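You operate a simulated robot arm through the tools that you are given. There is no shell and no other tool. Be economical: measure what you need, move in short steps, check, and stop when the job is done.

You run a simulated robot arm. Do the job below in one go: nothing can be reset, and whatever is moved stays where it is left.

TASK
Wipe the flux off the locked purple stick, then release it into the green rack.
Fine: the blue pad goes back beside the grey rack; free the bolt, eject by the lever, hands clear of the slots; lay the lever back. What is to be rubbed or washed off counts as gone when no trace of it is left.

The check looks at the end state, three seconds after you hand in, the way a careful person would. Anything else that was tipped, shoved, dropped, spilled or broken makes it a failure.

THE ROBOT
A 6-joint arm with a two-finger parallel gripper, fixed in place. Base frame: the origin is at the foot of the arm, x ahead of it, y to its left, z up. Readings come in m, degrees, newtons and seconds.
With the tool pointing down near the work surface it reaches from about 0.22 to 0.4 m from the base axis. Its first joint turns from -66.0 to 66.0 degrees. Payload 2.9 kg.
Tool frame: the origin (TCP) lies between the finger pads and is the grasp point; the fingertips stand 0.03 m ahead of it; z points along the fingers, y is the line along which they close. Largest opening 0.11 m; finger width 0.02, thickness 0.01; the body of the gripper, 0.048 by 0.112 m, starts 0.055 m behind the TCP.
Orientation is that of the tool frame in the base frame, as a unit quaternion [w, x, y, z]. With the fingers straight down and closing along the base's y, the tool's x points along the base's -x, its y along +y and its z along -z.

THE INTERFACE
- The arm moves only by the tool drive_tool. Its argument "moves" is text: rows parted by semicolons, each of 7 numbers parted by spaces: the shift along the base's x, y, z in m, then the turn, a rotation vector about the base's x, y, z in degrees, then the finger opening in m, from 0 to 0.11. In form: x y z rx ry rz grip; .... A call has 1 to 12 rows; each row shifts and turns the commanded pose from where the row before left it. Each row takes 0.2 s and may step no farther than 0.05 m and 8.6 degrees from the row before; otherwise, or with a gripper value out of range, the whole call is refused. A pose out of reach is approached as far as the arm can. The call stops where the force on the tool passes 80 N (or 10 N more than at its start, if that is more) or the arm is blocked; 0.2 s more then pass. The fingers move at their own pace (about 0.108 m/s each) and stop on an object; they squeeze with about 42 N. The grip force told is the motor's: it shows also when the fingers shut on nothing. Time passes only in rows, and 0.2 s behind the last, so rows that do not move let the fingers close. The reply holds the time, the measured pose of the TCP, the force on the tool along the base axes, the opening and the grip force, in the units named above and with some noise, with the torque about the TCP (base axes, N m) and any sound that the robot's microphone picked up.
- Cameras (640 x 400 px; columns grow to the right, rows downward): "scene" is fixed at [0.0787, 0.4518, 1.3622]; the picture's right is [-0.62, -0.78, 0.00], its down [-0.60, 0.48, -0.64] and it looks along [0.50, -0.40, -0.77] (base axes); focal length 214 px, centre (320, 200). "wrist" rides on the gripper at [0.072, 0.017, -0.103] in the tool frame; the picture's right is [-0.23, 0.97, 0.00], its down [-0.76, -0.18, -0.62] and it looks along [-0.61, -0.14, 0.78] (tool axes); focal length 222 px, centre (320, 200). There is no depth. A picture from a camera that has moved, and an enlarged one, comes with that camera's place and axes in the base frame and with its lens.
- get_image(camera): a new picture of that camera. No time passes.
- enlarge(camera, box): a new picture of the part [left, top, right, bottom] of that camera's present view, enlarged. No time passes.
- hand_in(): hands the job in; it is judged then, once.

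Work in short steps. Places have to be worked out from the pictures, the camera data and where the tool is seen: move nearer, look again, correct. Check each grasp and each placing, and mend what went wrong. You have 120 turns and 76 pictures in all, those below and enlarged ones among them. Open the gripper and draw the arm clear of the work before you hand the job in, unless the task says otherwise; then end with one line.

The tools are called after "Emit:" by a JSON object that holds its "fn" and its "kwargs". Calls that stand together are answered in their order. drive_tool: Moves the arm, as the interface text tells. Its arguments: {"type":"object","properties":{"moves":{"type":"string"}},"required":["moves"]} The other tools are called the same way: get_image (camera) takes a picture; enlarge (camera, box) takes an enlarged picture of a part of a camera's view; hand_in () hands the job in.

At the start:

```text
time_s: 0.0
tool_pos: [0.423, 0.2672, 1.0963]
tcp_rot: [0.0, 0.0, 1.0, 0.001]
contact_force: [0.4, -0.6, -1.4]
torque: [0.0, 0.02, -0.04]
width: 0.1097
grasp_force: 0.0
```

scene: 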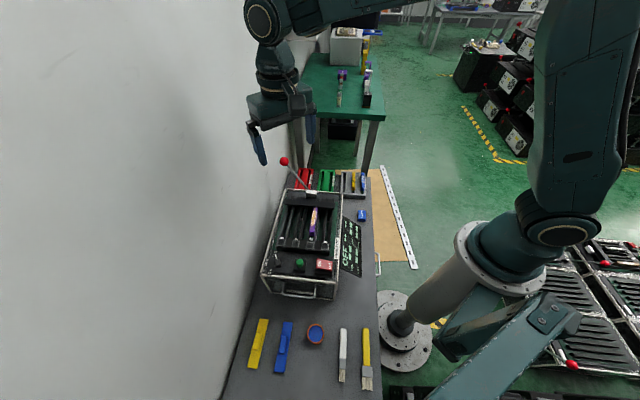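
wrist: 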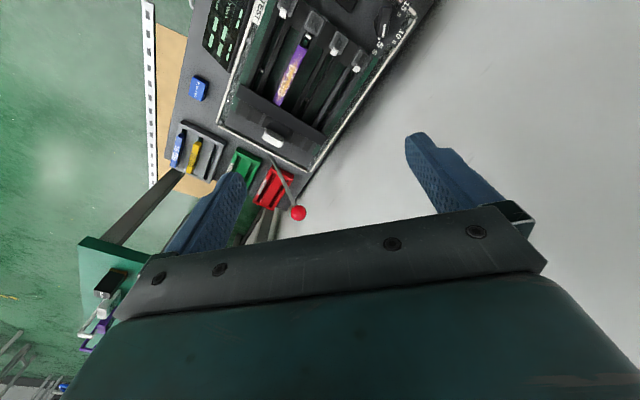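

The scene shows a test fixture with slots, a lever and racks. I'll enlarge the key areas first.

Emit:
{"fn": "enlarge", "kwargs": {"camera": "scene", "box": [250, 140, 390, 228]}}

Emit:
{"fn": "enlarge", "kwargs": {"camera": "scene", "box": [250, 215, 390, 303]}}

Emit:
{"fn": "enlarge", "kwargs": {"camera": "wrist", "box": [150, 0, 440, 220]}}

```text
4.55 times, centred on (320, 184) of scene
camera zoom: at [0.0787, 0.4518, 1.3622], right [-0.62, -0.78, 0.0], down [-0.6, 0.48, -0.64], along [0.5, -0.4, -0.77], focal length 975 px, centre (320, 273)
```

zoom: 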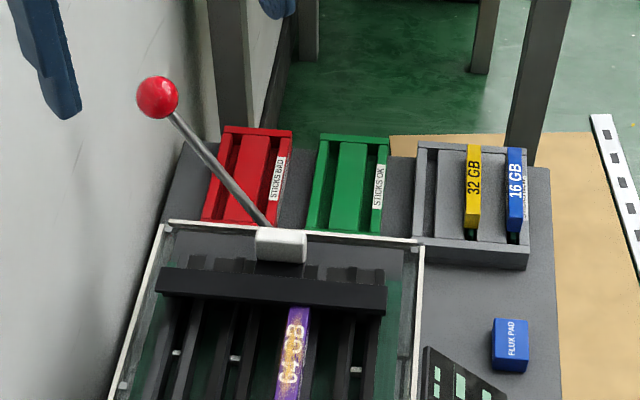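

```text
4.55 times, centred on (320, 259) of scene
camera zoom: at [0.0787, 0.4518, 1.3622], right [-0.62, -0.78, 0.0], down [-0.6, 0.48, -0.64], along [0.5, -0.4, -0.77], focal length 975 px, centre (320, -68)
```

zoom: 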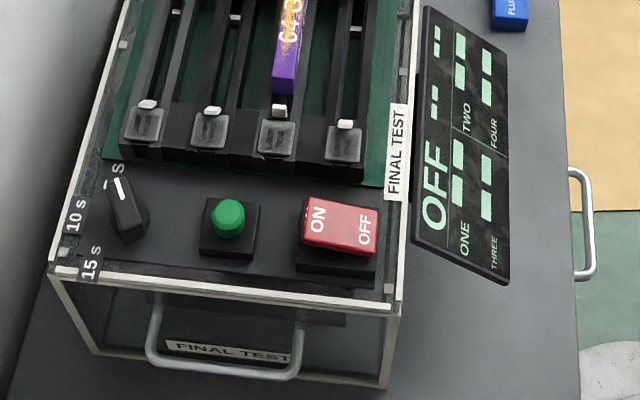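

```text
1.82 times, centred on (295, 110) of wrist
camera zoom: at [0.3504, 0.2862, 1.2008], right [0.23, 0.97, 0.0], down [0.76, -0.18, 0.62], along [0.61, -0.14, -0.78], focal length 404 px, centre (366, 364)
```

zoom: 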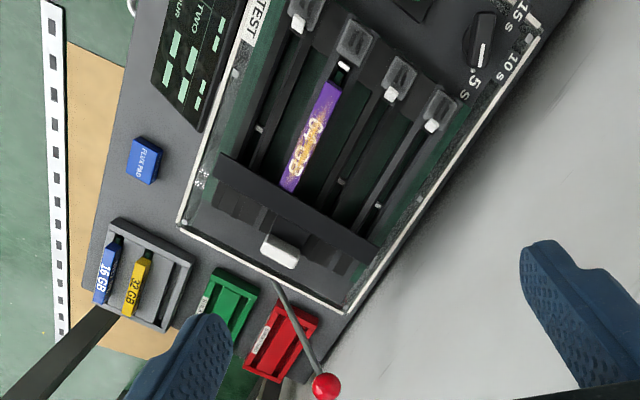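

Triangulating between the two cameras puts the bench near z≈0.55, which doesn't match the stated 0.181. I'll move the arm toward the pad in free air and look again from a new viewpoint.

Emit:
{"fn": "drive_tool", "kwargs": {"moves": "0 -0.045 0 0 0 0 0.11;0 -0.045 0 0 0 0 0.11;0 -0.045 0 0 0 0 0.11;0 -0.045 0 0 0 0 0.11;0 -0.045 0 0 0 0 0.11;0 -0.045 0 0 0 0 0.11;-0.045 0 0 0 0 0 0.11;-0.045 0 0 0 0 0 0.11"}}

Emit:
{"fn": "get_image", "kwargs": {"camera": "wrist"}}

Emit:
{"fn": "get_image", "kwargs": {"camera": "scene"}}

```text
time_s: 1.8
tool_pos: [0.3308, -0.0015, 1.0969]
tcp_rot: [-0.001, 0.001, 1.0, 0.0]
contact_force: [0.0, -0.7, 0.0]
torque: [-0.03, -0.04, 0.0]
width: 0.1097
grasp_force: 0.0
```

```text
70 pictures are left
camera wrist: at [0.2591, 0.0171, 1.2007], right [0.23, 0.97, 0.0], down [0.76, -0.18, 0.62], along [0.61, -0.14, -0.78], focal length 222 px, centre (320, 200)
```

wrist: 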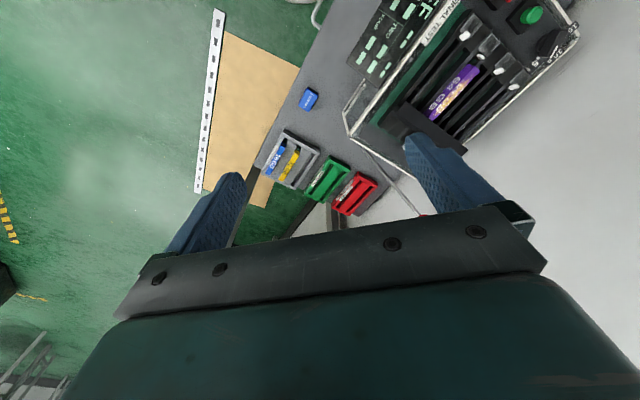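

```text
69 pictures are left
```

scene: 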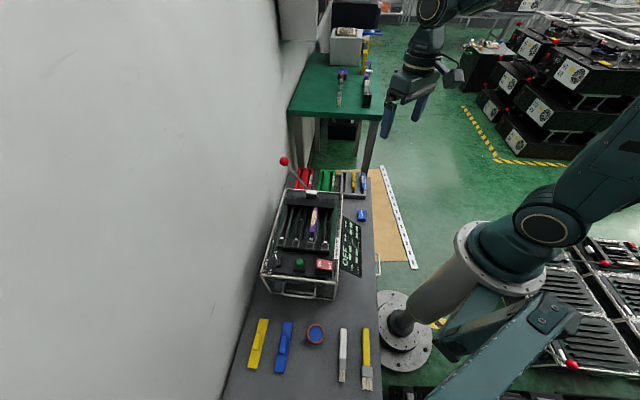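

Triangulating across the two wrist views gives the pad top at about (0.408, -0.045, 0.57). I'll enlarge this view to measure the rest.

Emit:
{"fn": "enlarge", "kwargs": {"camera": "wrist", "box": [240, 0, 400, 100]}}

Emit:
{"fn": "enlarge", "kwargs": {"camera": "wrist", "box": [420, 0, 580, 100]}}

Emit:
{"fn": "enlarge", "kwargs": {"camera": "wrist", "box": [250, 115, 410, 215]}}

```text
4.00 times, centred on (320, 50) of wrist
camera zoom: at [0.2591, 0.0171, 1.2007], right [0.23, 0.97, 0.0], down [0.76, -0.18, 0.62], along [0.61, -0.14, -0.78], focal length 888 px, centre (320, 800)
```

zoom: 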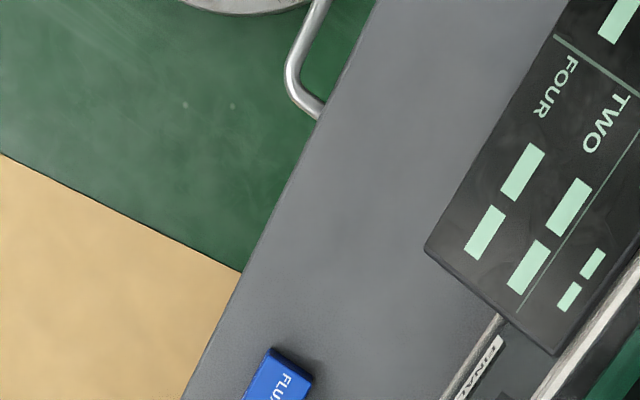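

```text
4.00 times, centred on (500, 50) of wrist
camera zoom: at [0.2591, 0.0171, 1.2007], right [0.23, 0.97, 0.0], down [0.76, -0.18, 0.62], along [0.61, -0.14, -0.78], focal length 888 px, centre (-400, 800)
```

zoom: 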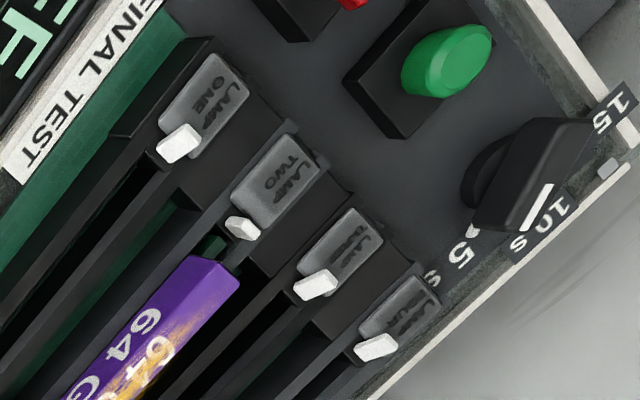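

```text
4.00 times, centred on (330, 165) of wrist
camera zoom: at [0.2591, 0.0171, 1.2007], right [0.23, 0.97, 0.0], down [0.76, -0.18, 0.62], along [0.61, -0.14, -0.78], focal length 888 px, centre (280, 340)
```

zoom: 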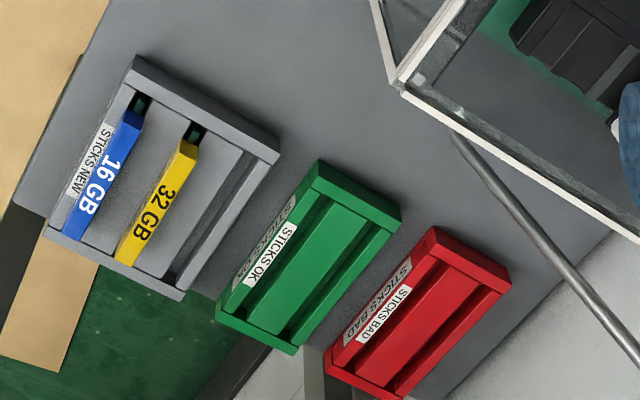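

The fixture's top plane is about z≈0.78, with the stick running from (0.375, 0.250) to (0.444, 0.189). The lever ball is near (0.62, 0.18, 0.88). I'll go above the front of the fixture for a closer look at the bolts.

Emit:
{"fn": "drive_tool", "kwargs": {"moves": "-0.005 0.045 0 0 0 0 0.11;-0.005 0.045 0 0 0 0 0.11;-0.005 0.045 0 0 0 0 0.11;-0.005 0.045 0 0 0 0 0.11;-0.005 0.045 0 0 0 0 0.11;-0.005 0.035 0 0 0 0 0.11;0 0 -0.045 0 0 0 0.11;0 0 -0.045 0 0 0 0.11;0 0 -0.045 0 0 0 0.11;0 0 -0.045 0 0 0 0.11"}}

Emit:
{"fn": "get_image", "kwargs": {"camera": "wrist"}}

```text
time_s: 4.0
tool_pos: [0.3022, 0.2591, 0.9139]
tcp_rot: [0.0, 0.0, 1.0, -0.001]
contact_force: [-0.1, -0.5, 0.6]
torque: [0.02, 0.03, -0.02]
width: 0.1098
grasp_force: 0.0
```

```text
65 pictures are left
camera wrist: at [0.23, 0.277, 1.018], right [0.23, 0.97, 0.0], down [0.76, -0.18, 0.62], along [0.61, -0.14, -0.78], focal length 222 px, centre (320, 200)
```

wrist: 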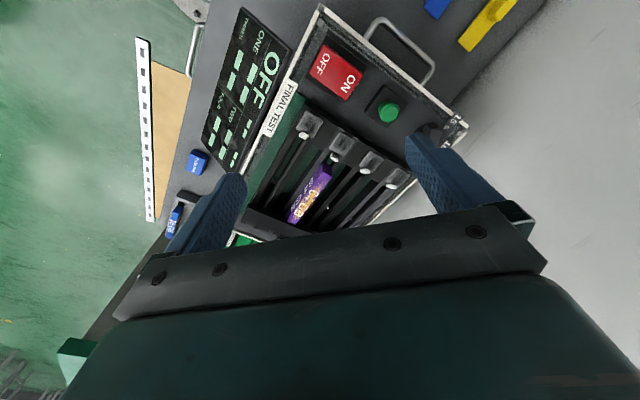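

The stick and its latch are now in view between the fingers, so I'll enlarge that part.

Emit:
{"fn": "enlarge", "kwargs": {"camera": "wrist", "box": [240, 90, 440, 240]}}

Emit:
{"fn": "enlarge", "kwargs": {"camera": "wrist", "box": [280, 120, 360, 230]}}

```text
2.67 times, centred on (340, 165) of wrist
camera zoom: at [0.23, 0.277, 1.018], right [0.23, 0.97, 0.0], down [0.76, -0.18, 0.62], along [0.61, -0.14, -0.78], focal length 592 px, centre (267, 293)
```

zoom: 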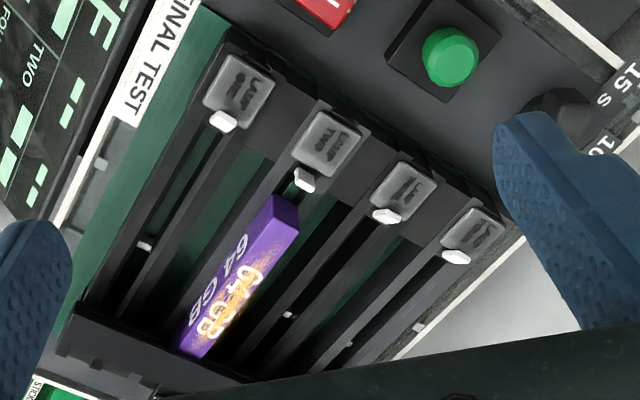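

```text
3.64 times, centred on (320, 175) of wrist
camera zoom: at [0.23, 0.277, 1.018], right [0.23, 0.97, 0.0], down [0.76, -0.18, 0.62], along [0.61, -0.14, -0.78], focal length 808 px, centre (320, 291)
```

zoom: 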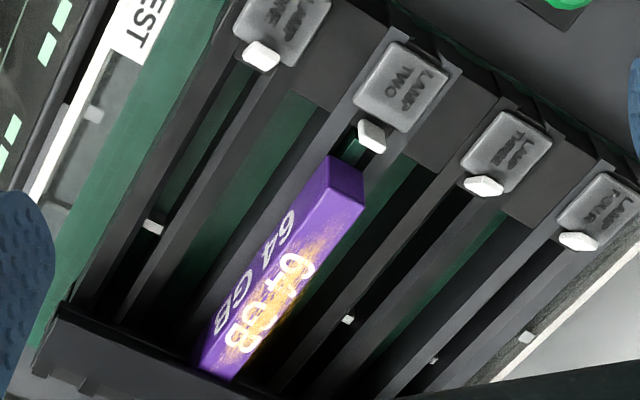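

I'll yaw the tool to line up with the slots, about -41°, and move forward so the camera sees the bar, white block and lever foot.

Emit:
{"fn": "drive_tool", "kwargs": {"moves": "0.02 0 0 0 0 -8.2 0.11;0.02 0 0 0 0 -8.2 0.11;0.02 0 0 0 0 -8.2 0.11;0.02 0 0 0 0 -8.2 0.11;0.02 0 0 0 0 -8.2 0.11;0 0 0 0 0 0 0.11"}}

Emit:
{"fn": "get_image", "kwargs": {"camera": "wrist"}}

```text
time_s: 5.4
tool_pos: [0.4014, 0.258, 0.9151]
tcp_rot: [0.0, 0.351, 0.937, 0.0]
contact_force: [-0.4, -0.1, 0.0]
torque: [-0.06, -0.03, 0.01]
width: 0.1099
grasp_force: 0.1
```

```text
62 pictures are left
camera wrist: at [0.3594, 0.3207, 1.0197], right [0.81, 0.58, 0.0], down [0.46, -0.63, 0.62], along [0.36, -0.51, -0.78], focal length 222 px, centre (320, 200)
```

wrist: 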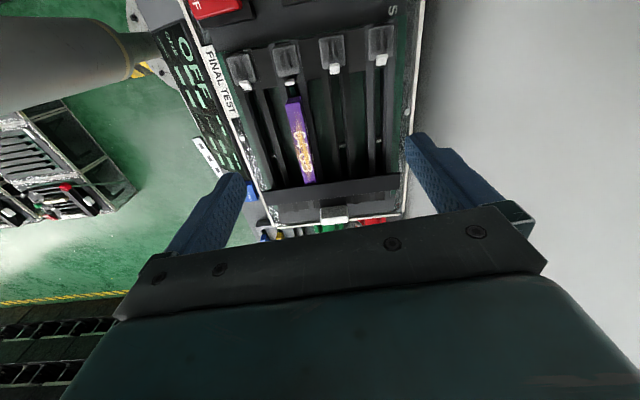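

The bar and block are visible, so I'll enlarge them along with the latch end.

Emit:
{"fn": "enlarge", "kwargs": {"camera": "wrist", "box": [235, 150, 415, 240]}}

Emit:
{"fn": "enlarge", "kwargs": {"camera": "wrist", "box": [220, 20, 410, 140]}}

```text
3.56 times, centred on (325, 195) of wrist
camera zoom: at [0.3594, 0.3207, 1.0197], right [0.81, 0.58, 0.0], down [0.46, -0.63, 0.62], along [0.36, -0.51, -0.78], focal length 790 px, centre (302, 218)
```

zoom: 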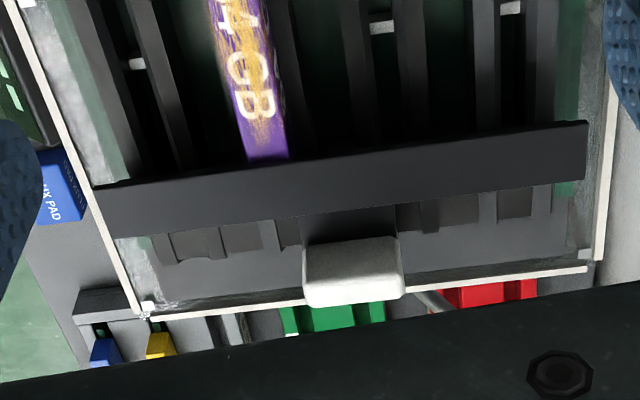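

```text
3.33 times, centred on (315, 80) of wrist
camera zoom: at [0.3594, 0.3207, 1.0197], right [0.81, 0.58, 0.0], down [0.46, -0.63, 0.62], along [0.36, -0.51, -0.78], focal length 740 px, centre (337, 600)
```

zoom: 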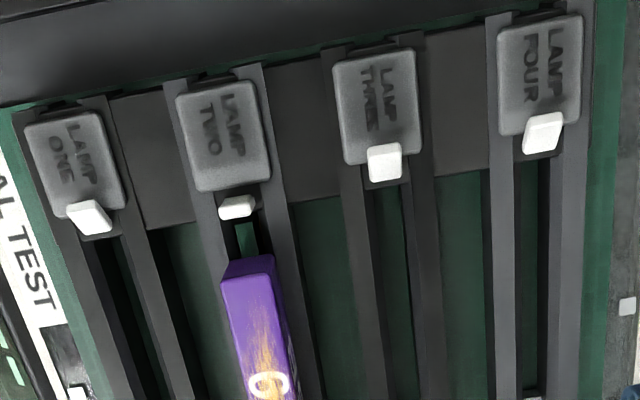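

Enlarging gives real detail, so I'll zoom tightly on the bar, block and lever foot from both cameras.

Emit:
{"fn": "enlarge", "kwargs": {"camera": "scene", "box": [280, 150, 350, 200]}}

Emit:
{"fn": "enlarge", "kwargs": {"camera": "scene", "box": [285, 195, 345, 255]}}

Emit:
{"fn": "enlarge", "kwargs": {"camera": "wrist", "box": [270, 40, 320, 110]}}

```text
8.00 times, centred on (315, 175) of scene
camera zoom: at [0.0787, 0.4518, 1.3622], right [-0.62, -0.78, 0.0], down [-0.6, 0.48, -0.64], along [0.5, -0.4, -0.77], focal length 1716 px, centre (360, 400)
```

zoom: 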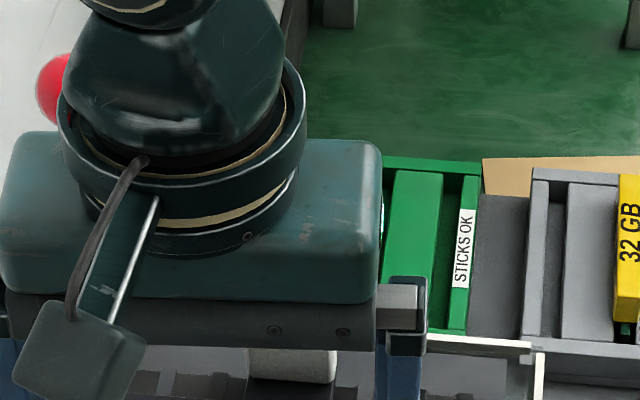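

```text
6.67 times, centred on (315, 225) of scene
camera zoom: at [0.0787, 0.4518, 1.3622], right [-0.62, -0.78, 0.0], down [-0.6, 0.48, -0.64], along [0.5, -0.4, -0.77], focal length 1430 px, centre (353, 33)
```

zoom: 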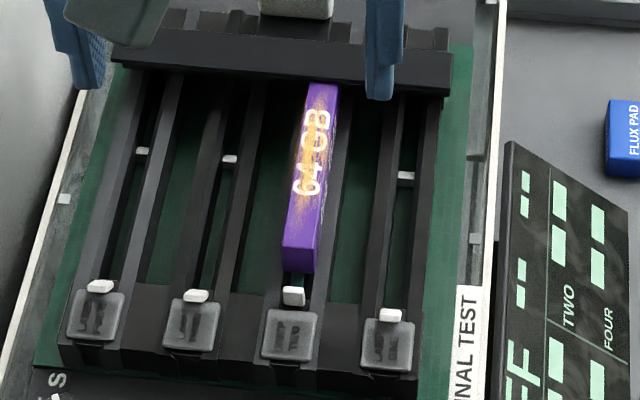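

```text
5.71 times, centred on (295, 75) of wrist
camera zoom: at [0.3594, 0.3207, 1.0197], right [0.81, 0.58, 0.0], down [0.46, -0.63, 0.62], along [0.36, -0.51, -0.78], focal length 1269 px, centre (463, 914)
```

zoom: 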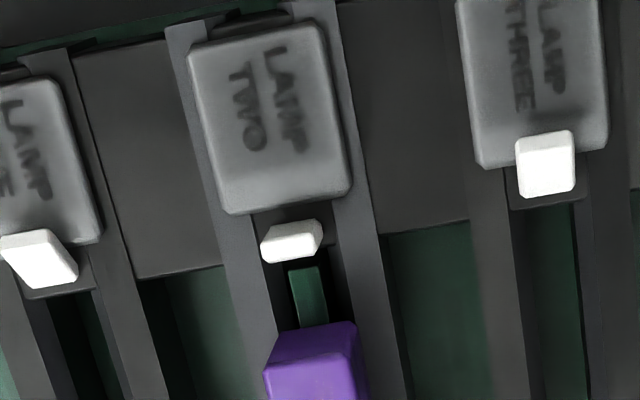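

The tabs triangulate to z≈0.773. Tabs 1, 3 and 4 lie on a 45° line, while tab 2 sits about 5 mm toward the stick, so tab 2 is the engaged bolt. The slot axis is u=(0.707,-0.707). I'll go over to the pad next.

Emit:
{"fn": "drive_tool", "kwargs": {"moves": "0 -0.045 0 0 0 -4 0.11;0 -0.045 0 0 0 0 0.11;0 -0.045 0 0 0 0 0.11;0 -0.045 0 0 0 0 0.11;0 -0.045 0 0 0 0 0.11;0 -0.045 0 0 0 0 0.11;-0.01 -0.01 -0.04 0 0 0 0.11;0 0 -0.045 0 0 0 0.11;0 0 -0.045 0 0 0 0.11;0 0 -0.02 0 0 0 0.11"}}

Emit:
{"fn": "get_image", "kwargs": {"camera": "wrist"}}

```text
time_s: 7.6
tool_pos: [0.3911, -0.0236, 0.7661]
tcp_rot: [-0.001, 0.383, 0.924, 0.0]
contact_force: [0.5, 0.1, 0.0]
torque: [-0.02, 0.03, 0.01]
width: 0.11
grasp_force: 0.1
```

```text
56 pictures are left
camera wrist: at [0.3523, 0.0415, 0.8713], right [0.85, 0.53, 0.0], down [0.41, -0.66, 0.62], along [0.33, -0.53, -0.78], focal length 222 px, centre (320, 200)
```

wrist: 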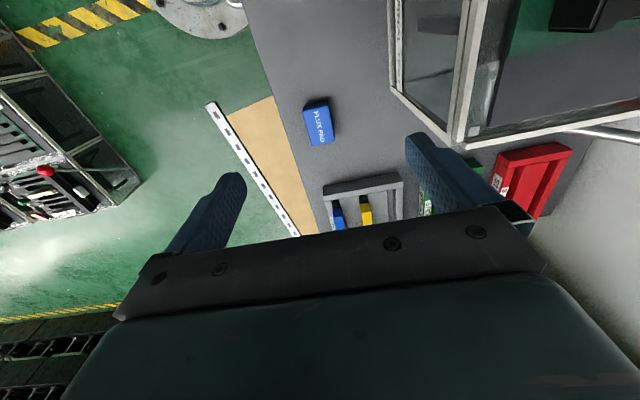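

The pad and grey rack are in view. I'll zoom on the pad to get its size and orientation.

Emit:
{"fn": "enlarge", "kwargs": {"camera": "wrist", "box": [280, 80, 360, 160]}}

Emit:
{"fn": "enlarge", "kwargs": {"camera": "wrist", "box": [380, 0, 640, 220]}}

```text
5.00 times, centred on (320, 120) of wrist
camera zoom: at [0.3523, 0.0415, 0.8713], right [0.85, 0.53, 0.0], down [0.41, -0.66, 0.62], along [0.33, -0.53, -0.78], focal length 1111 px, centre (320, 600)
```

zoom: 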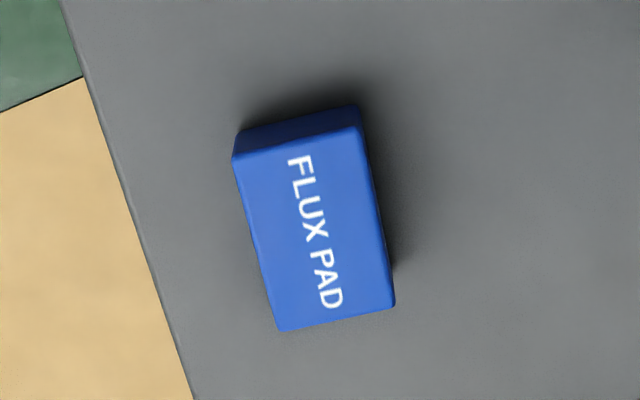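

```text
1.82 times, centred on (510, 110) of wrist
camera zoom: at [0.3523, 0.0415, 0.8713], right [0.85, 0.53, 0.0], down [0.41, -0.66, 0.62], along [0.33, -0.53, -0.78], focal length 404 px, centre (-26, 364)
```

zoom: 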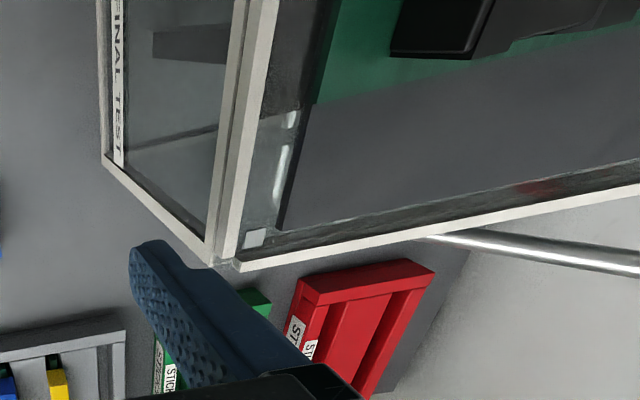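

The pad measures about 34×48×25 mm, centred at (0.411,-0.053) and aligned with u/v, and the bench is at z≈0.549. I'll descend over it with the fingers part-closed, keeping clear of the fixture side.

Emit:
{"fn": "drive_tool", "kwargs": {"moves": "0.02 -0.03 -0.02 0 0 0 0.07;0 0 -0.04 0 0 0 0.07;0 0 -0.04 0 0 0 0.07;0 0 -0.03 0 0 0 0.07"}}

Emit:
{"fn": "get_image", "kwargs": {"camera": "wrist"}}

Emit:
{"fn": "enlarge", "kwargs": {"camera": "scene", "box": [320, 160, 420, 260]}}

```text
time_s: 8.6
tool_pos: [0.4127, -0.0533, 0.6338]
tcp_rot: [0.001, 0.383, 0.924, -0.001]
contact_force: [0.0, 0.9, 0.8]
torque: [-0.05, 0.03, 0.0]
width: 0.0699
grasp_force: 0.1
```

```text
53 pictures are left
camera wrist: at [0.374, 0.0109, 0.739], right [0.85, 0.53, 0.0], down [0.41, -0.66, 0.62], along [0.33, -0.53, -0.78], focal length 222 px, centre (320, 200)
```

wrist: 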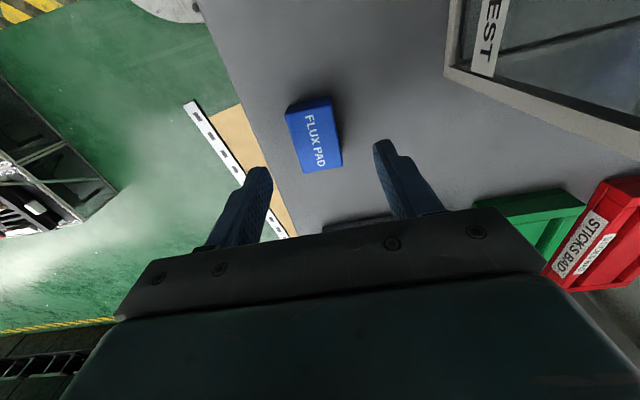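

```text
4.00 times, centred on (370, 210) of scene
camera zoom: at [0.0787, 0.4518, 1.3622], right [-0.62, -0.78, 0.0], down [-0.6, 0.48, -0.64], along [0.5, -0.4, -0.77], focal length 858 px, centre (120, 160)
```

zoom: 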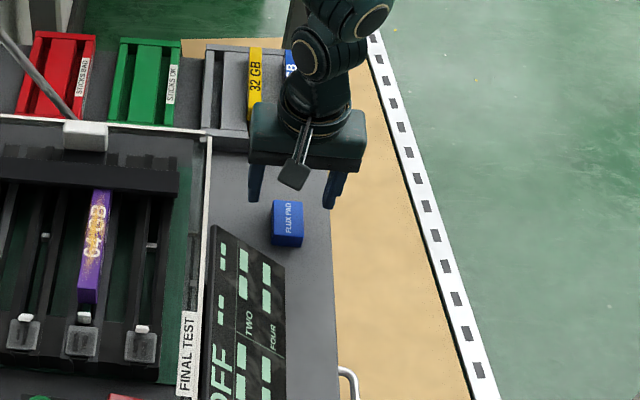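

The pad is centred under the TCP, so I'll descend to TCP z≈0.588, putting the fingertips about 9 mm above the bench, and close.

Emit:
{"fn": "drive_tool", "kwargs": {"moves": "-0.001 0 -0.023 0 0 0 0.07;0 0 -0.023 0 0 0 0.07;0 0 0 0 0 0 0.07;0 0 0 0 0 0 0.02;0 0 0 0 0 0 0.02;0 0 0 0 0 0 0.02"}}

```text
time_s: 10.0
tool_pos: [0.4113, -0.0531, 0.5911]
tcp_rot: [0.0, 0.382, 0.924, 0.001]
contact_force: [0.1, 0.0, -0.1]
torque: [-0.01, 0.0, 0.04]
width: 0.0317
grasp_force: 42.2
```

The pad is gripped at 31.7 mm. I'll lift it and check the hold.

Emit:
{"fn": "drive_tool", "kwargs": {"moves": "0 0 0.045 0 0 0 0.02;0 0 0.045 0 0 0 0.02;0 0 0.045 0 0 0 0.02;0 0 0.045 0 0 0 0.02;0 0 0.045 0 0 0 0.02;0 0 0.045 0 0 0 0.02;0 0 0.045 0 0 0 0.02"}}

Emit:
{"fn": "get_image", "kwargs": {"camera": "wrist"}}

Emit:
{"fn": "enlarge", "kwargs": {"camera": "scene", "box": [290, 195, 340, 255]}}

```text
time_s: 11.6
tool_pos: [0.4113, -0.0508, 0.906]
tcp_rot: [-0.001, 0.383, 0.924, 0.0]
contact_force: [0.0, 0.6, 0.4]
torque: [0.02, 0.0, 0.0]
width: 0.032
grasp_force: 41.9
```

```text
51 pictures are left
camera wrist: at [0.3732, 0.0141, 1.0097], right [0.85, 0.53, 0.0], down [0.41, -0.66, 0.62], along [0.33, -0.53, -0.78], focal length 222 px, centre (320, 200)
```

wrist: 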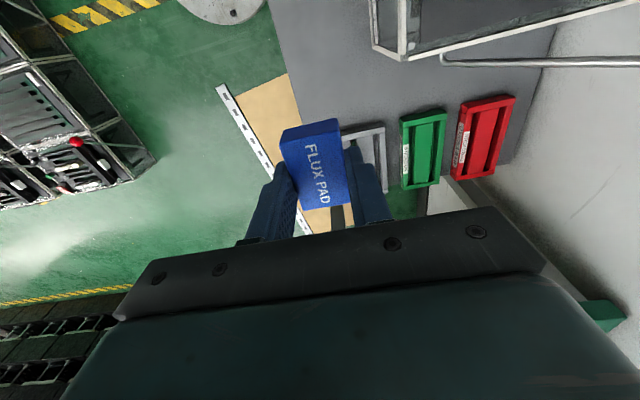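

```text
6.67 times, centred on (315, 225) of scene
camera zoom: at [0.0787, 0.4518, 1.3622], right [-0.62, -0.78, 0.0], down [-0.6, 0.48, -0.64], along [0.5, -0.4, -0.77], focal length 1430 px, centre (353, 33)
```

zoom: 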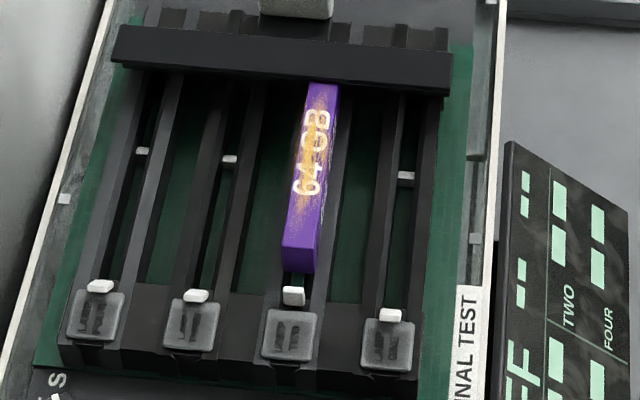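

The pad is held level. The stick's top lies on the line x+y≈0.6254, from u≈0.084 to 0.1875 at the bar. I'll move over its middle at (0.405, 0.221), above contact height.

Emit:
{"fn": "drive_tool", "kwargs": {"moves": "-0.001 0.045 0 0 0 0 0.02;-0.001 0.045 0 0 0 0 0.02;-0.001 0.045 0 0 0 0 0.02;-0.001 0.045 0 0 0 0 0.02;-0.001 0.045 0 0 0 0 0.02;-0.002 0.0466 0 0 0 0 0.02;0 0 -0.03 0 0 0 0.02;0 0 -0.025 0 0 0 0.02"}}

Emit:
{"fn": "get_image", "kwargs": {"camera": "wrist"}}

Emit:
{"fn": "enlarge", "kwargs": {"camera": "scene", "box": [270, 170, 370, 250]}}

```text
time_s: 13.4
tool_pos: [0.4053, 0.2181, 0.8514]
tcp_rot: [0.0, 0.383, 0.924, 0.0]
contact_force: [0.0, 0.2, 0.2]
torque: [0.0, -0.03, 0.02]
width: 0.0319
grasp_force: 42.7
```

```text
49 pictures are left
camera wrist: at [0.3662, 0.2834, 0.9549], right [0.85, 0.53, 0.0], down [0.41, -0.66, 0.62], along [0.33, -0.53, -0.78], focal length 222 px, centre (320, 200)
```

wrist: 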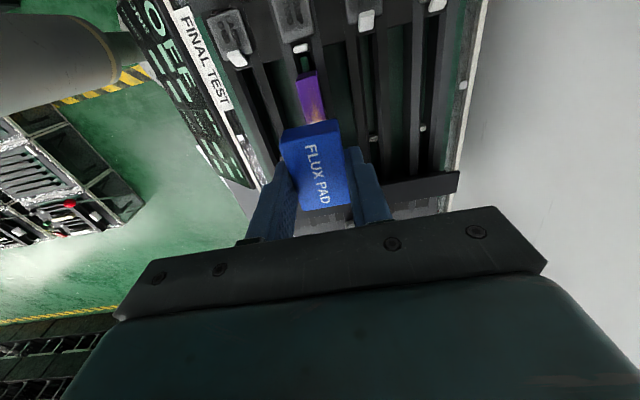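

```text
5.00 times, centred on (320, 210) of scene
camera zoom: at [0.0787, 0.4518, 1.3622], right [-0.62, -0.78, 0.0], down [-0.6, 0.48, -0.64], along [0.5, -0.4, -0.77], focal length 1072 px, centre (320, 150)
```

zoom: 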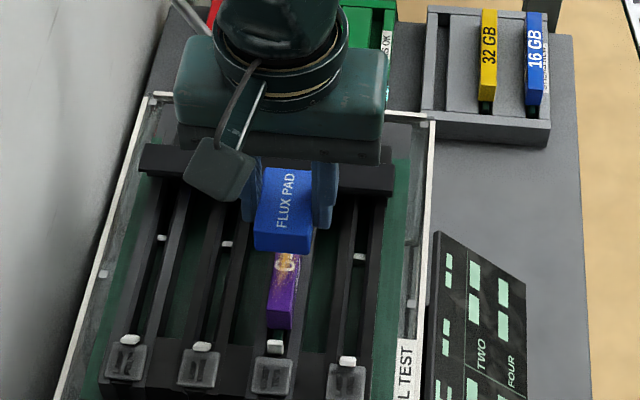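

The pad is aligned above the stick. I'll lower it in small steps and watch for contact.

Emit:
{"fn": "drive_tool", "kwargs": {"moves": "0 0.001 -0.008 0 0 0 0.02;0 0.001 -0.008 0 0 0 0.02;0 0 -0.004 0 0 0 0.02"}}

```text
time_s: 14.2
tool_pos: [0.404, 0.2217, 0.8303]
tcp_rot: [0.0, 0.383, 0.924, 0.0]
contact_force: [0.8, 0.1, -0.1]
torque: [0.03, -0.03, -0.02]
width: 0.0323
grasp_force: 41.9
```

Emit:
{"fn": "drive_tool", "kwargs": {"moves": "0 0 -0.003 0 0 0 0.02;0 0 -0.003 0 0 0 0.02"}}

```text
time_s: 14.8
tool_pos: [0.4034, 0.2221, 0.825]
tcp_rot: [0.0, 0.382, 0.924, 0.0]
contact_force: [0.1, -0.3, -0.3]
torque: [0.02, 0.01, 0.01]
width: 0.032
grasp_force: 42.2
```

No contact yet at z=0.825, so I'll keep going in 2–3 mm steps.

Emit:
{"fn": "drive_tool", "kwargs": {"moves": "0 0 -0.003 0 0 0 0.02;0 0 -0.002 0 0 0 0.02"}}

Emit:
{"fn": "enlarge", "kwargs": {"camera": "scene", "box": [295, 190, 335, 240]}}

```text
time_s: 15.4
tool_pos: [0.4033, 0.222, 0.8195]
tcp_rot: [0.0, 0.383, 0.924, 0.0]
contact_force: [0.3, 0.6, -0.4]
torque: [0.0, 0.03, 0.01]
width: 0.0318
grasp_force: 42.1
```

```text
8.00 times, centred on (315, 215) of scene
camera zoom: at [0.0787, 0.4518, 1.3622], right [-0.62, -0.78, 0.0], down [-0.6, 0.48, -0.64], along [0.5, -0.4, -0.77], focal length 1716 px, centre (360, 80)
```

zoom: 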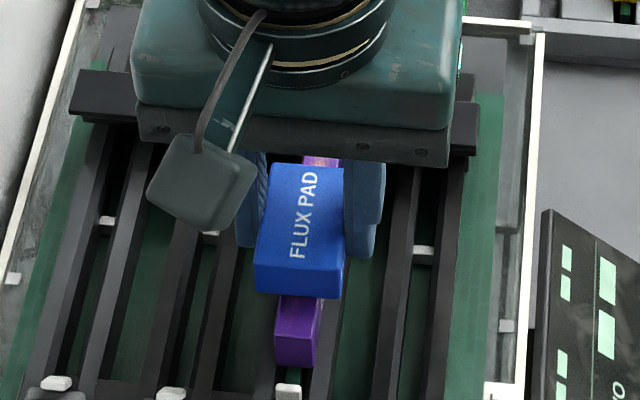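

Emit:
{"fn": "drive_tool", "kwargs": {"moves": "0 0 -0.002 0 0 0 0.02;0 0 -0.002 0 0 0 0.02"}}

```text
time_s: 16.0
tool_pos: [0.4039, 0.2213, 0.8151]
tcp_rot: [0.0, 0.383, 0.924, -0.001]
contact_force: [0.1, 0.2, -0.6]
torque: [-0.02, 0.02, 0.02]
width: 0.032
grasp_force: 42.1
```

Emit:
{"fn": "drive_tool", "kwargs": {"moves": "0 0 -0.002 0 0 0 0.02;0 0 -0.002 0 0 0 0.02"}}

```text
time_s: 16.6
tool_pos: [0.4043, 0.2223, 0.8146]
tcp_rot: [0.001, 0.382, 0.924, 0.001]
contact_force: [-9.1, -7.2, 41.4]
torque: [-0.16, 0.41, 0.02]
width: 0.0322
grasp_force: 42.1
```

Contact is at TCP z≈0.8147 with 41 N. I'll ease up 2 mm and stroke along u, staying short of the bar.

Emit:
{"fn": "drive_tool", "kwargs": {"moves": "0 0 0.002 0 0 0 0.02;0.007 -0.007 0 0 0 0 0.02;0.007 -0.007 0 0 0 0 0.02;0.005 -0.005 0 0 0 0 0.02"}}

```text
time_s: 17.6
tool_pos: [0.4215, 0.2031, 0.8145]
tcp_rot: [0.0, 0.381, 0.924, 0.002]
contact_force: [-10.4, 11.4, 19.6]
torque: [0.34, 0.25, 0.04]
width: 0.0318
grasp_force: 41.9
```

That's a firm 20 N with rubbing friction. I'll stroke back and forth now.

Emit:
{"fn": "drive_tool", "kwargs": {"moves": "0.004 -0.004 0 0 0 0 0.02;-0.012 0.012 0 0 0 0 0.02;-0.012 0.012 0 0 0 0 0.02;-0.012 0.012 0 0 0 0 0.02;0.012 -0.012 0 0 0 0 0.02;0.012 -0.012 0 0 0 0 0.02;0.012 -0.012 0 0 0 0 0.02;-0.012 0.012 0 0 0 0 0.02;-0.012 0.012 0 0 0 0 0.02;-0.012 0.012 0 0 0 0 0.02"}}

Emit:
{"fn": "enlarge", "kwargs": {"camera": "scene", "box": [295, 190, 335, 240]}}

```text
time_s: 19.8
tool_pos: [0.3907, 0.2331, 0.8145]
tcp_rot: [0.0, 0.383, 0.924, -0.001]
contact_force: [5.9, -5.2, 10.6]
torque: [-0.17, -0.21, 0.0]
width: 0.0316
grasp_force: 41.5
```

```text
8.00 times, centred on (315, 215) of scene
camera zoom: at [0.0787, 0.4516, 1.3623], right [-0.62, -0.78, 0.0], down [-0.6, 0.48, -0.64], along [0.5, -0.4, -0.77], focal length 1716 px, centre (360, 80)
```

zoom: 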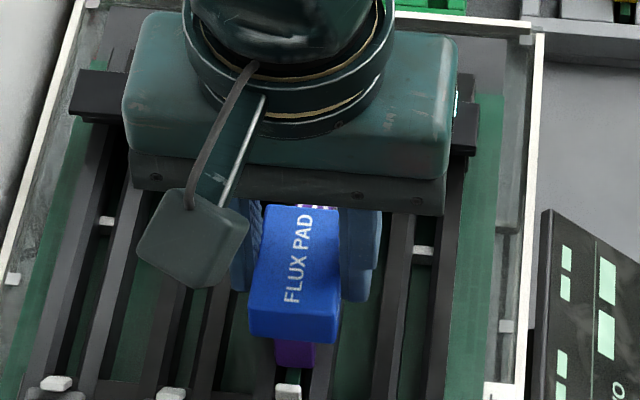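

I'll lift up and step aside to inspect the stick.

Emit:
{"fn": "drive_tool", "kwargs": {"moves": "0 0 0.03 0 0 0 0.02;-0.01 0.01 0.03 0 0 0 0.02;-0.02 0.02 0.02 0 0 0 0.02;-0.02 0.02 0.01 0 0 0 0.02;-0.02 -0.02 0 0 0 0 0.02"}}

Emit:
{"fn": "get_image", "kwargs": {"camera": "wrist"}}

Emit:
{"fn": "enlarge", "kwargs": {"camera": "scene", "box": [295, 190, 335, 240]}}

```text
time_s: 21.0
tool_pos: [0.3222, 0.2635, 0.9031]
tcp_rot: [0.0, 0.383, 0.924, 0.0]
contact_force: [-0.3, -0.4, 0.3]
torque: [0.0, 0.0, -0.02]
width: 0.0319
grasp_force: 41.9
```

```text
45 pictures are left
camera wrist: at [0.2822, 0.3282, 1.0068], right [0.85, 0.53, 0.0], down [0.41, -0.66, 0.62], along [0.33, -0.53, -0.78], focal length 222 px, centre (320, 200)
```

wrist: 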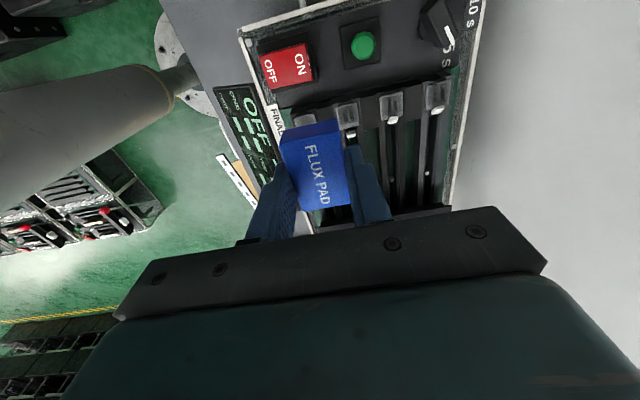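

```text
8.00 times, centred on (315, 215) of scene
camera zoom: at [0.0787, 0.4518, 1.3622], right [-0.62, -0.78, 0.0], down [-0.6, 0.48, -0.64], along [0.5, -0.4, -0.77], focal length 1716 px, centre (360, 80)
```

zoom: 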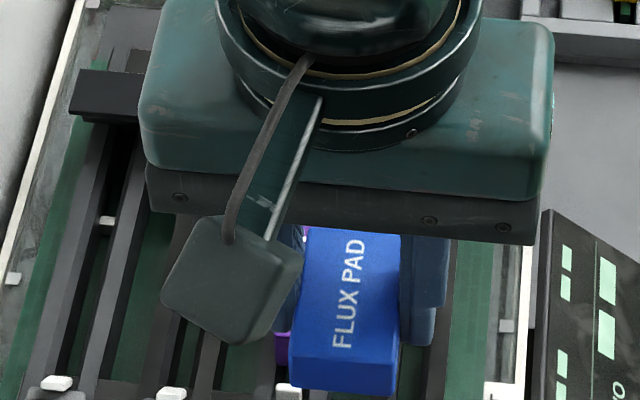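

Both views are occluded, so I'll move farther aside in -v.

Emit:
{"fn": "drive_tool", "kwargs": {"moves": "0.01 -0.04 0.01 0 0 0 0.02;0.01 -0.045 0 0 0 0 0.02;0.01 -0.045 0 0 0 0 0.02;0.01 -0.045 0 0 0 0 0.02"}}

Emit:
{"fn": "enlarge", "kwargs": {"camera": "scene", "box": [300, 190, 332, 240]}}

```text
time_s: 22.0
tool_pos: [0.3608, 0.0897, 0.9123]
tcp_rot: [-0.001, 0.382, 0.924, 0.0]
contact_force: [0.2, 0.3, -0.2]
torque: [0.01, -0.01, -0.01]
width: 0.0318
grasp_force: 42.2
```

```text
8.00 times, centred on (316, 215) of scene
camera zoom: at [0.0787, 0.4518, 1.3622], right [-0.62, -0.78, 0.0], down [-0.6, 0.48, -0.64], along [0.5, -0.4, -0.77], focal length 1716 px, centre (352, 80)
```

zoom: 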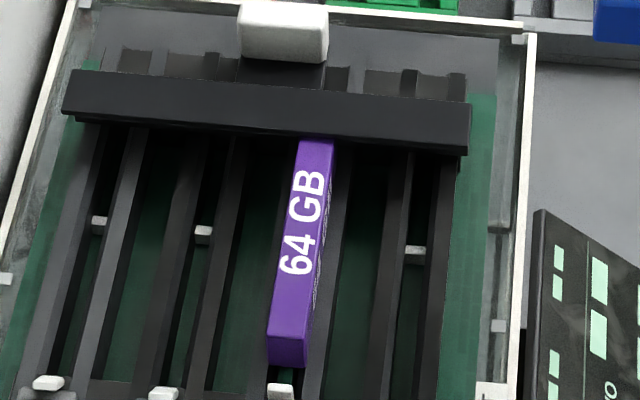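

The top looks clean. I'll check closer for any residue on the edges and sides.

Emit:
{"fn": "enlarge", "kwargs": {"camera": "scene", "box": [308, 205, 324, 240]}}

Emit:
{"fn": "get_image", "kwargs": {"camera": "wrist"}}

```text
11.43 times, centred on (316, 222) of scene
camera zoom: at [0.0787, 0.4518, 1.3622], right [-0.62, -0.78, 0.0], down [-0.6, 0.48, -0.64], along [0.5, -0.4, -0.77], focal length 2451 px, centre (366, -57)
```

zoom: 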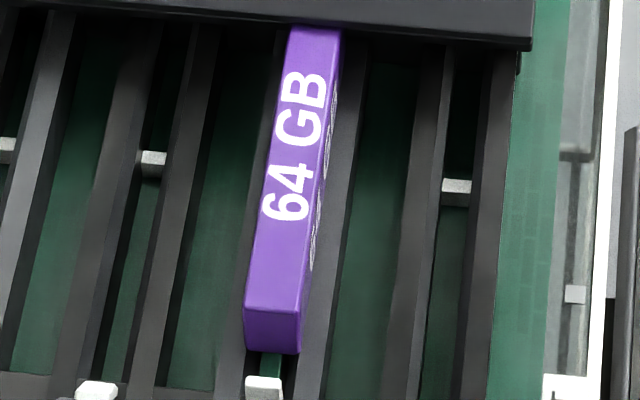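

```text
41 pictures are left
camera wrist: at [0.3214, 0.154, 1.0172], right [0.85, 0.53, 0.0], down [0.41, -0.66, 0.62], along [0.33, -0.53, -0.78], focal length 222 px, centre (320, 200)
```

wrist: 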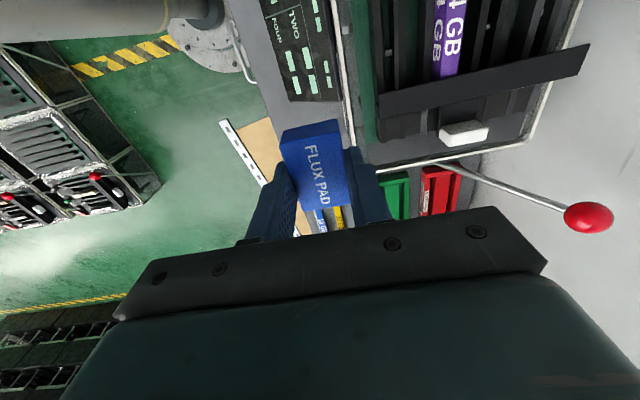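

The top and the -v side are clean. Before returning the pad I'll check the +v side and the lever foot from here.

Emit:
{"fn": "enlarge", "kwargs": {"camera": "wrist", "box": [370, 90, 640, 240]}}

Emit:
{"fn": "drive_tool", "kwargs": {"moves": "0.01 0.045 0.02 0 0 0 0.02;0.01 0.045 0.01 0 0 0 0.02;0.01 0.045 0.01 0 0 0 0.02;0.01 0.045 0 0 0 0 0.02;0.01 0.03 0 0 0 0 0.02"}}

Emit:
{"fn": "get_image", "kwargs": {"camera": "wrist"}}

```text
2.37 times, centred on (505, 165) of wrist
camera zoom: at [0.3214, 0.154, 1.0172], right [0.85, 0.53, 0.0], down [0.41, -0.66, 0.62], along [0.33, -0.53, -0.78], focal length 526 px, centre (-118, 283)
```

zoom: 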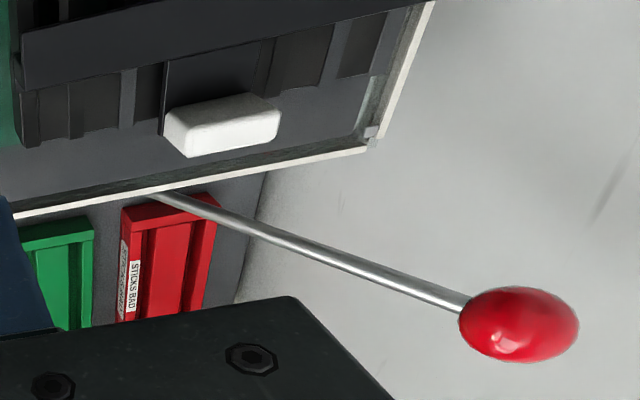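

```text
refused: row 1 steps farther than a row can; nothing moved
```

```text
39 pictures are left
camera wrist: at [0.3214, 0.154, 1.0172], right [0.85, 0.53, 0.0], down [0.41, -0.66, 0.62], along [0.33, -0.53, -0.78], focal length 222 px, centre (320, 200)
```

wrist: 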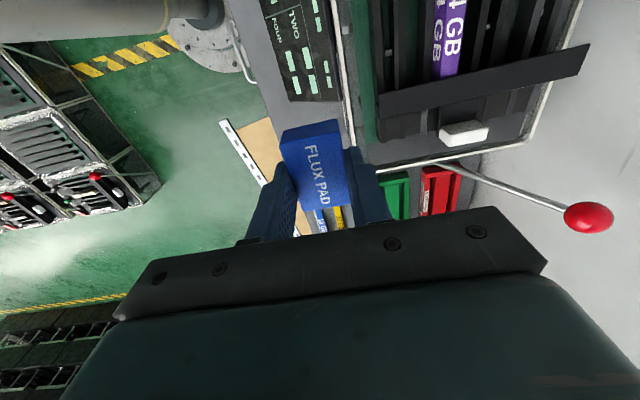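

A row was too long. The rod roots on the fixture's end wall, under the white block, and the block belongs to the black bar. I'll move to see the stick's +v side with shorter rows.

Emit:
{"fn": "drive_tool", "kwargs": {"moves": "0.01 0.042 0.02 0 0 0 0.02;0.01 0.042 0.01 0 0 0 0.02;0.01 0.042 0.01 0 0 0 0.02;0.01 0.042 0 0 0 0 0.02;0.02 0.035 0 0 0 0 0.02"}}

Emit:
{"fn": "enlarge", "kwargs": {"camera": "wrist", "box": [150, 0, 450, 200]}}

```text
time_s: 23.2
tool_pos: [0.4206, 0.2949, 0.953]
tcp_rot: [0.0, 0.383, 0.924, 0.0]
contact_force: [0.8, -0.7, 0.0]
torque: [0.01, 0.0, 0.01]
width: 0.0318
grasp_force: 41.9
```

```text
2.00 times, centred on (300, 100) of wrist
camera zoom: at [0.381, 0.3583, 1.0577], right [0.85, 0.53, 0.0], down [0.41, -0.66, 0.62], along [0.33, -0.53, -0.78], focal length 444 px, centre (360, 400)
```

zoom: 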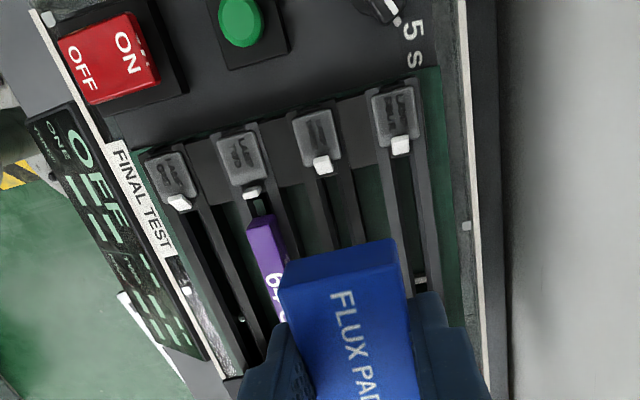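

I'll shift back along -u so the pad uncovers the stick's middle.

Emit:
{"fn": "drive_tool", "kwargs": {"moves": "0.014 0.014 0 0 0 0 0.02;0.014 0.014 0 0 0 0 0.02;0.03 -0.03 0.02 0 0 0 0.02;0.02 -0.02 0.02 0 0 0 0.02"}}

Emit:
{"fn": "enlarge", "kwargs": {"camera": "wrist", "box": [160, 0, 320, 120]}}

```text
time_s: 24.2
tool_pos: [0.4985, 0.2705, 0.9955]
tcp_rot: [0.0, 0.383, 0.924, 0.0]
contact_force: [0.4, 0.2, -0.2]
torque: [-0.02, 0.04, 0.0]
width: 0.0319
grasp_force: 42.1
```

```text
3.33 times, centred on (240, 60) of wrist
camera zoom: at [0.4601, 0.3344, 1.0996], right [0.85, 0.53, 0.0], down [0.41, -0.66, 0.62], along [0.33, -0.53, -0.78], focal length 740 px, centre (587, 667)
```

zoom: 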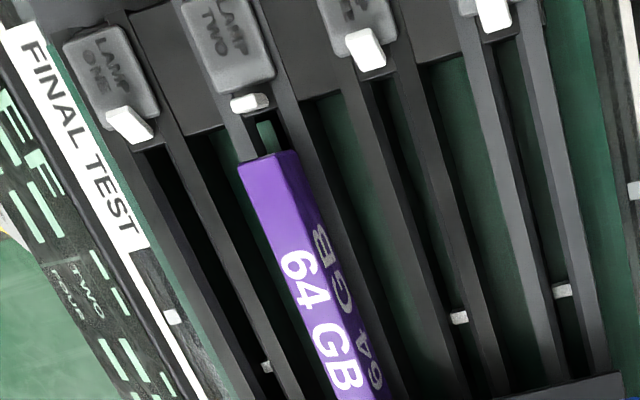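

The stick is clean on the top and both sides. I'll return the pad to its original spot.

Emit:
{"fn": "drive_tool", "kwargs": {"moves": "-0.011 -0.0405 0 0 0 0 0.02;-0.011 -0.0405 0 0 0 0 0.02;-0.011 -0.0405 0 0 0 0 0.02;-0.011 -0.0405 0 0 0 0 0.02;-0.011 -0.0405 0 0 0 0 0.02;-0.011 -0.0405 0 0 0 0 0.02;-0.011 -0.0405 0 0 0 0 0.02;-0.0105 -0.04 0 0 0 0 0.02"}}

Emit:
{"fn": "drive_tool", "kwargs": {"moves": "0 0 -0.045 0 0 0 0.02;0 0 -0.045 0 0 0 0.02;0 0 -0.045 0 0 0 0.02;0 0 -0.045 0 0 0 0.02;0 0 -0.045 0 0 0 0.02;0 0 -0.045 0 0 0 0.02;0 0 -0.045 0 0 0 0.02;0 0 -0.045 0 0 0 0.02;0 0 -0.025 0 0 0 0.02;0 0 -0.01 0 0 0 0.02"}}

```text
time_s: 26.0
tool_pos: [0.4115, -0.0511, 0.9916]
tcp_rot: [0.001, 0.383, 0.924, 0.0]
contact_force: [0.0, 0.3, 0.3]
torque: [0.01, -0.02, 0.0]
width: 0.0321
grasp_force: 42.2
```

```text
time_s: 28.2
tool_pos: [0.4115, -0.0524, 0.5997]
tcp_rot: [-0.001, 0.382, 0.924, 0.001]
contact_force: [0.0, 0.7, 0.5]
torque: [0.01, 0.04, -0.03]
width: 0.032
grasp_force: 41.7
```

Now I'll lower the last few mm until light contact.

Emit:
{"fn": "drive_tool", "kwargs": {"moves": "0 0 -0.004 0 0 0 0.02;0 0 -0.003 0 0 0 0.02;0 0 -0.002 0 0 0 0.02"}}

```text
time_s: 29.0
tool_pos: [0.411, -0.0532, 0.5898]
tcp_rot: [0.0, 0.383, 0.924, 0.0]
contact_force: [-0.2, -0.5, 2.7]
torque: [0.04, 0.0, 0.04]
width: 0.032
grasp_force: 42.0
```

Light contact (2.7 N), so I'll open and retreat upward.

Emit:
{"fn": "drive_tool", "kwargs": {"moves": "0 0 0 0 0 0 0.06;0 0 0 0 0 0 0.06;0 0 0.04 0 0 0 0.06;0 0 0.045 0 0 0 0.06;0 0 0.045 0 0 0 0.06;0 0 0.045 0 0 0 0.06;0 0 0.045 0 0 0 0.06;0 0 0.045 0 0 0 0.06;0 0 0.045 0 0 0 0.06"}}

Emit:
{"fn": "get_image", "kwargs": {"camera": "wrist"}}

```text
time_s: 31.0
tool_pos: [0.4107, -0.0538, 0.9016]
tcp_rot: [0.001, 0.383, 0.924, -0.001]
contact_force: [0.5, 0.4, 0.0]
torque: [0.0, 0.01, 0.0]
width: 0.0599
grasp_force: 0.1
```

```text
36 pictures are left
camera wrist: at [0.3716, 0.0104, 1.0055], right [0.85, 0.53, 0.0], down [0.41, -0.66, 0.62], along [0.33, -0.53, -0.78], focal length 222 px, centre (320, 200)
```

wrist: 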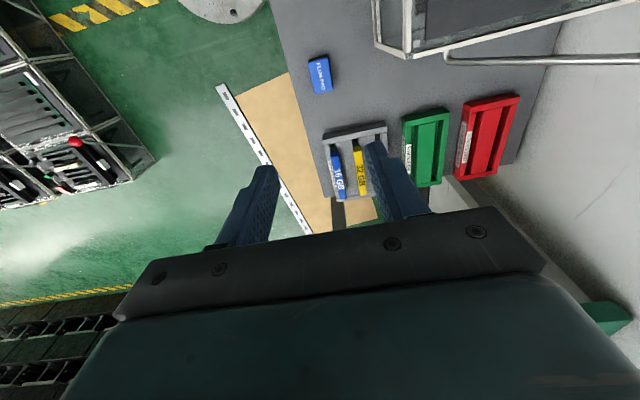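

The pad is back in place. From here I'll inspect the fixture's end wall and the lever root, plus the green rack.

Emit:
{"fn": "enlarge", "kwargs": {"camera": "wrist", "box": [360, 0, 560, 100]}}

Emit:
{"fn": "enlarge", "kwargs": {"camera": "wrist", "box": [320, 90, 480, 200]}}

Emit:
{"fn": "enlarge", "kwargs": {"camera": "scene", "box": [278, 150, 338, 210]}}

```text
3.20 times, centred on (460, 50) of wrist
camera zoom: at [0.3716, 0.0104, 1.0055], right [0.85, 0.53, 0.0], down [0.41, -0.66, 0.62], along [0.33, -0.53, -0.78], focal length 711 px, centre (-128, 680)
```

zoom: 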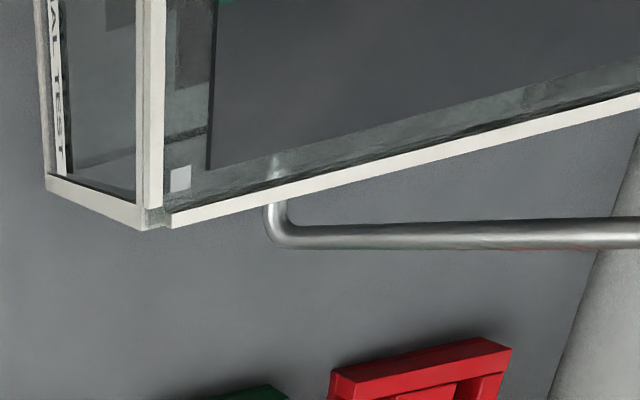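

```text
3.64 times, centred on (400, 145) of wrist
camera zoom: at [0.3716, 0.0104, 1.0055], right [0.85, 0.53, 0.0], down [0.41, -0.66, 0.62], along [0.33, -0.53, -0.78], focal length 808 px, centre (29, 400)
```

zoom: 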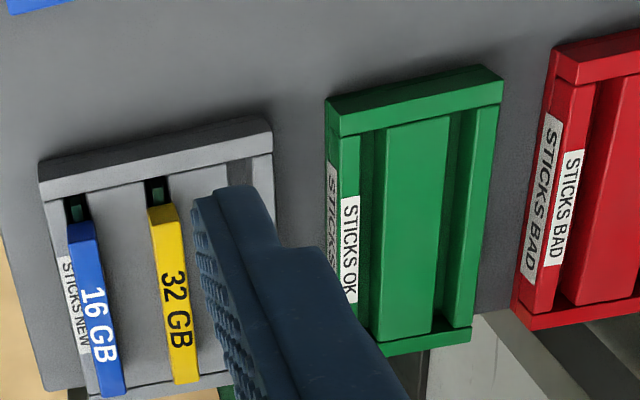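

```text
6.67 times, centred on (308, 180) of scene
camera zoom: at [0.0787, 0.4518, 1.3622], right [-0.62, -0.78, 0.0], down [-0.6, 0.48, -0.64], along [0.5, -0.4, -0.77], focal length 1430 px, centre (400, 333)
```

zoom: 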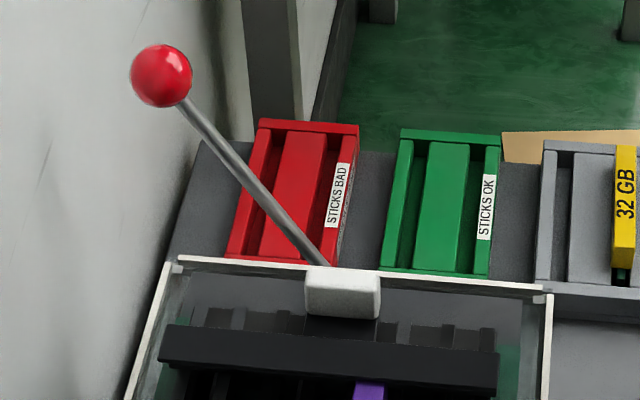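

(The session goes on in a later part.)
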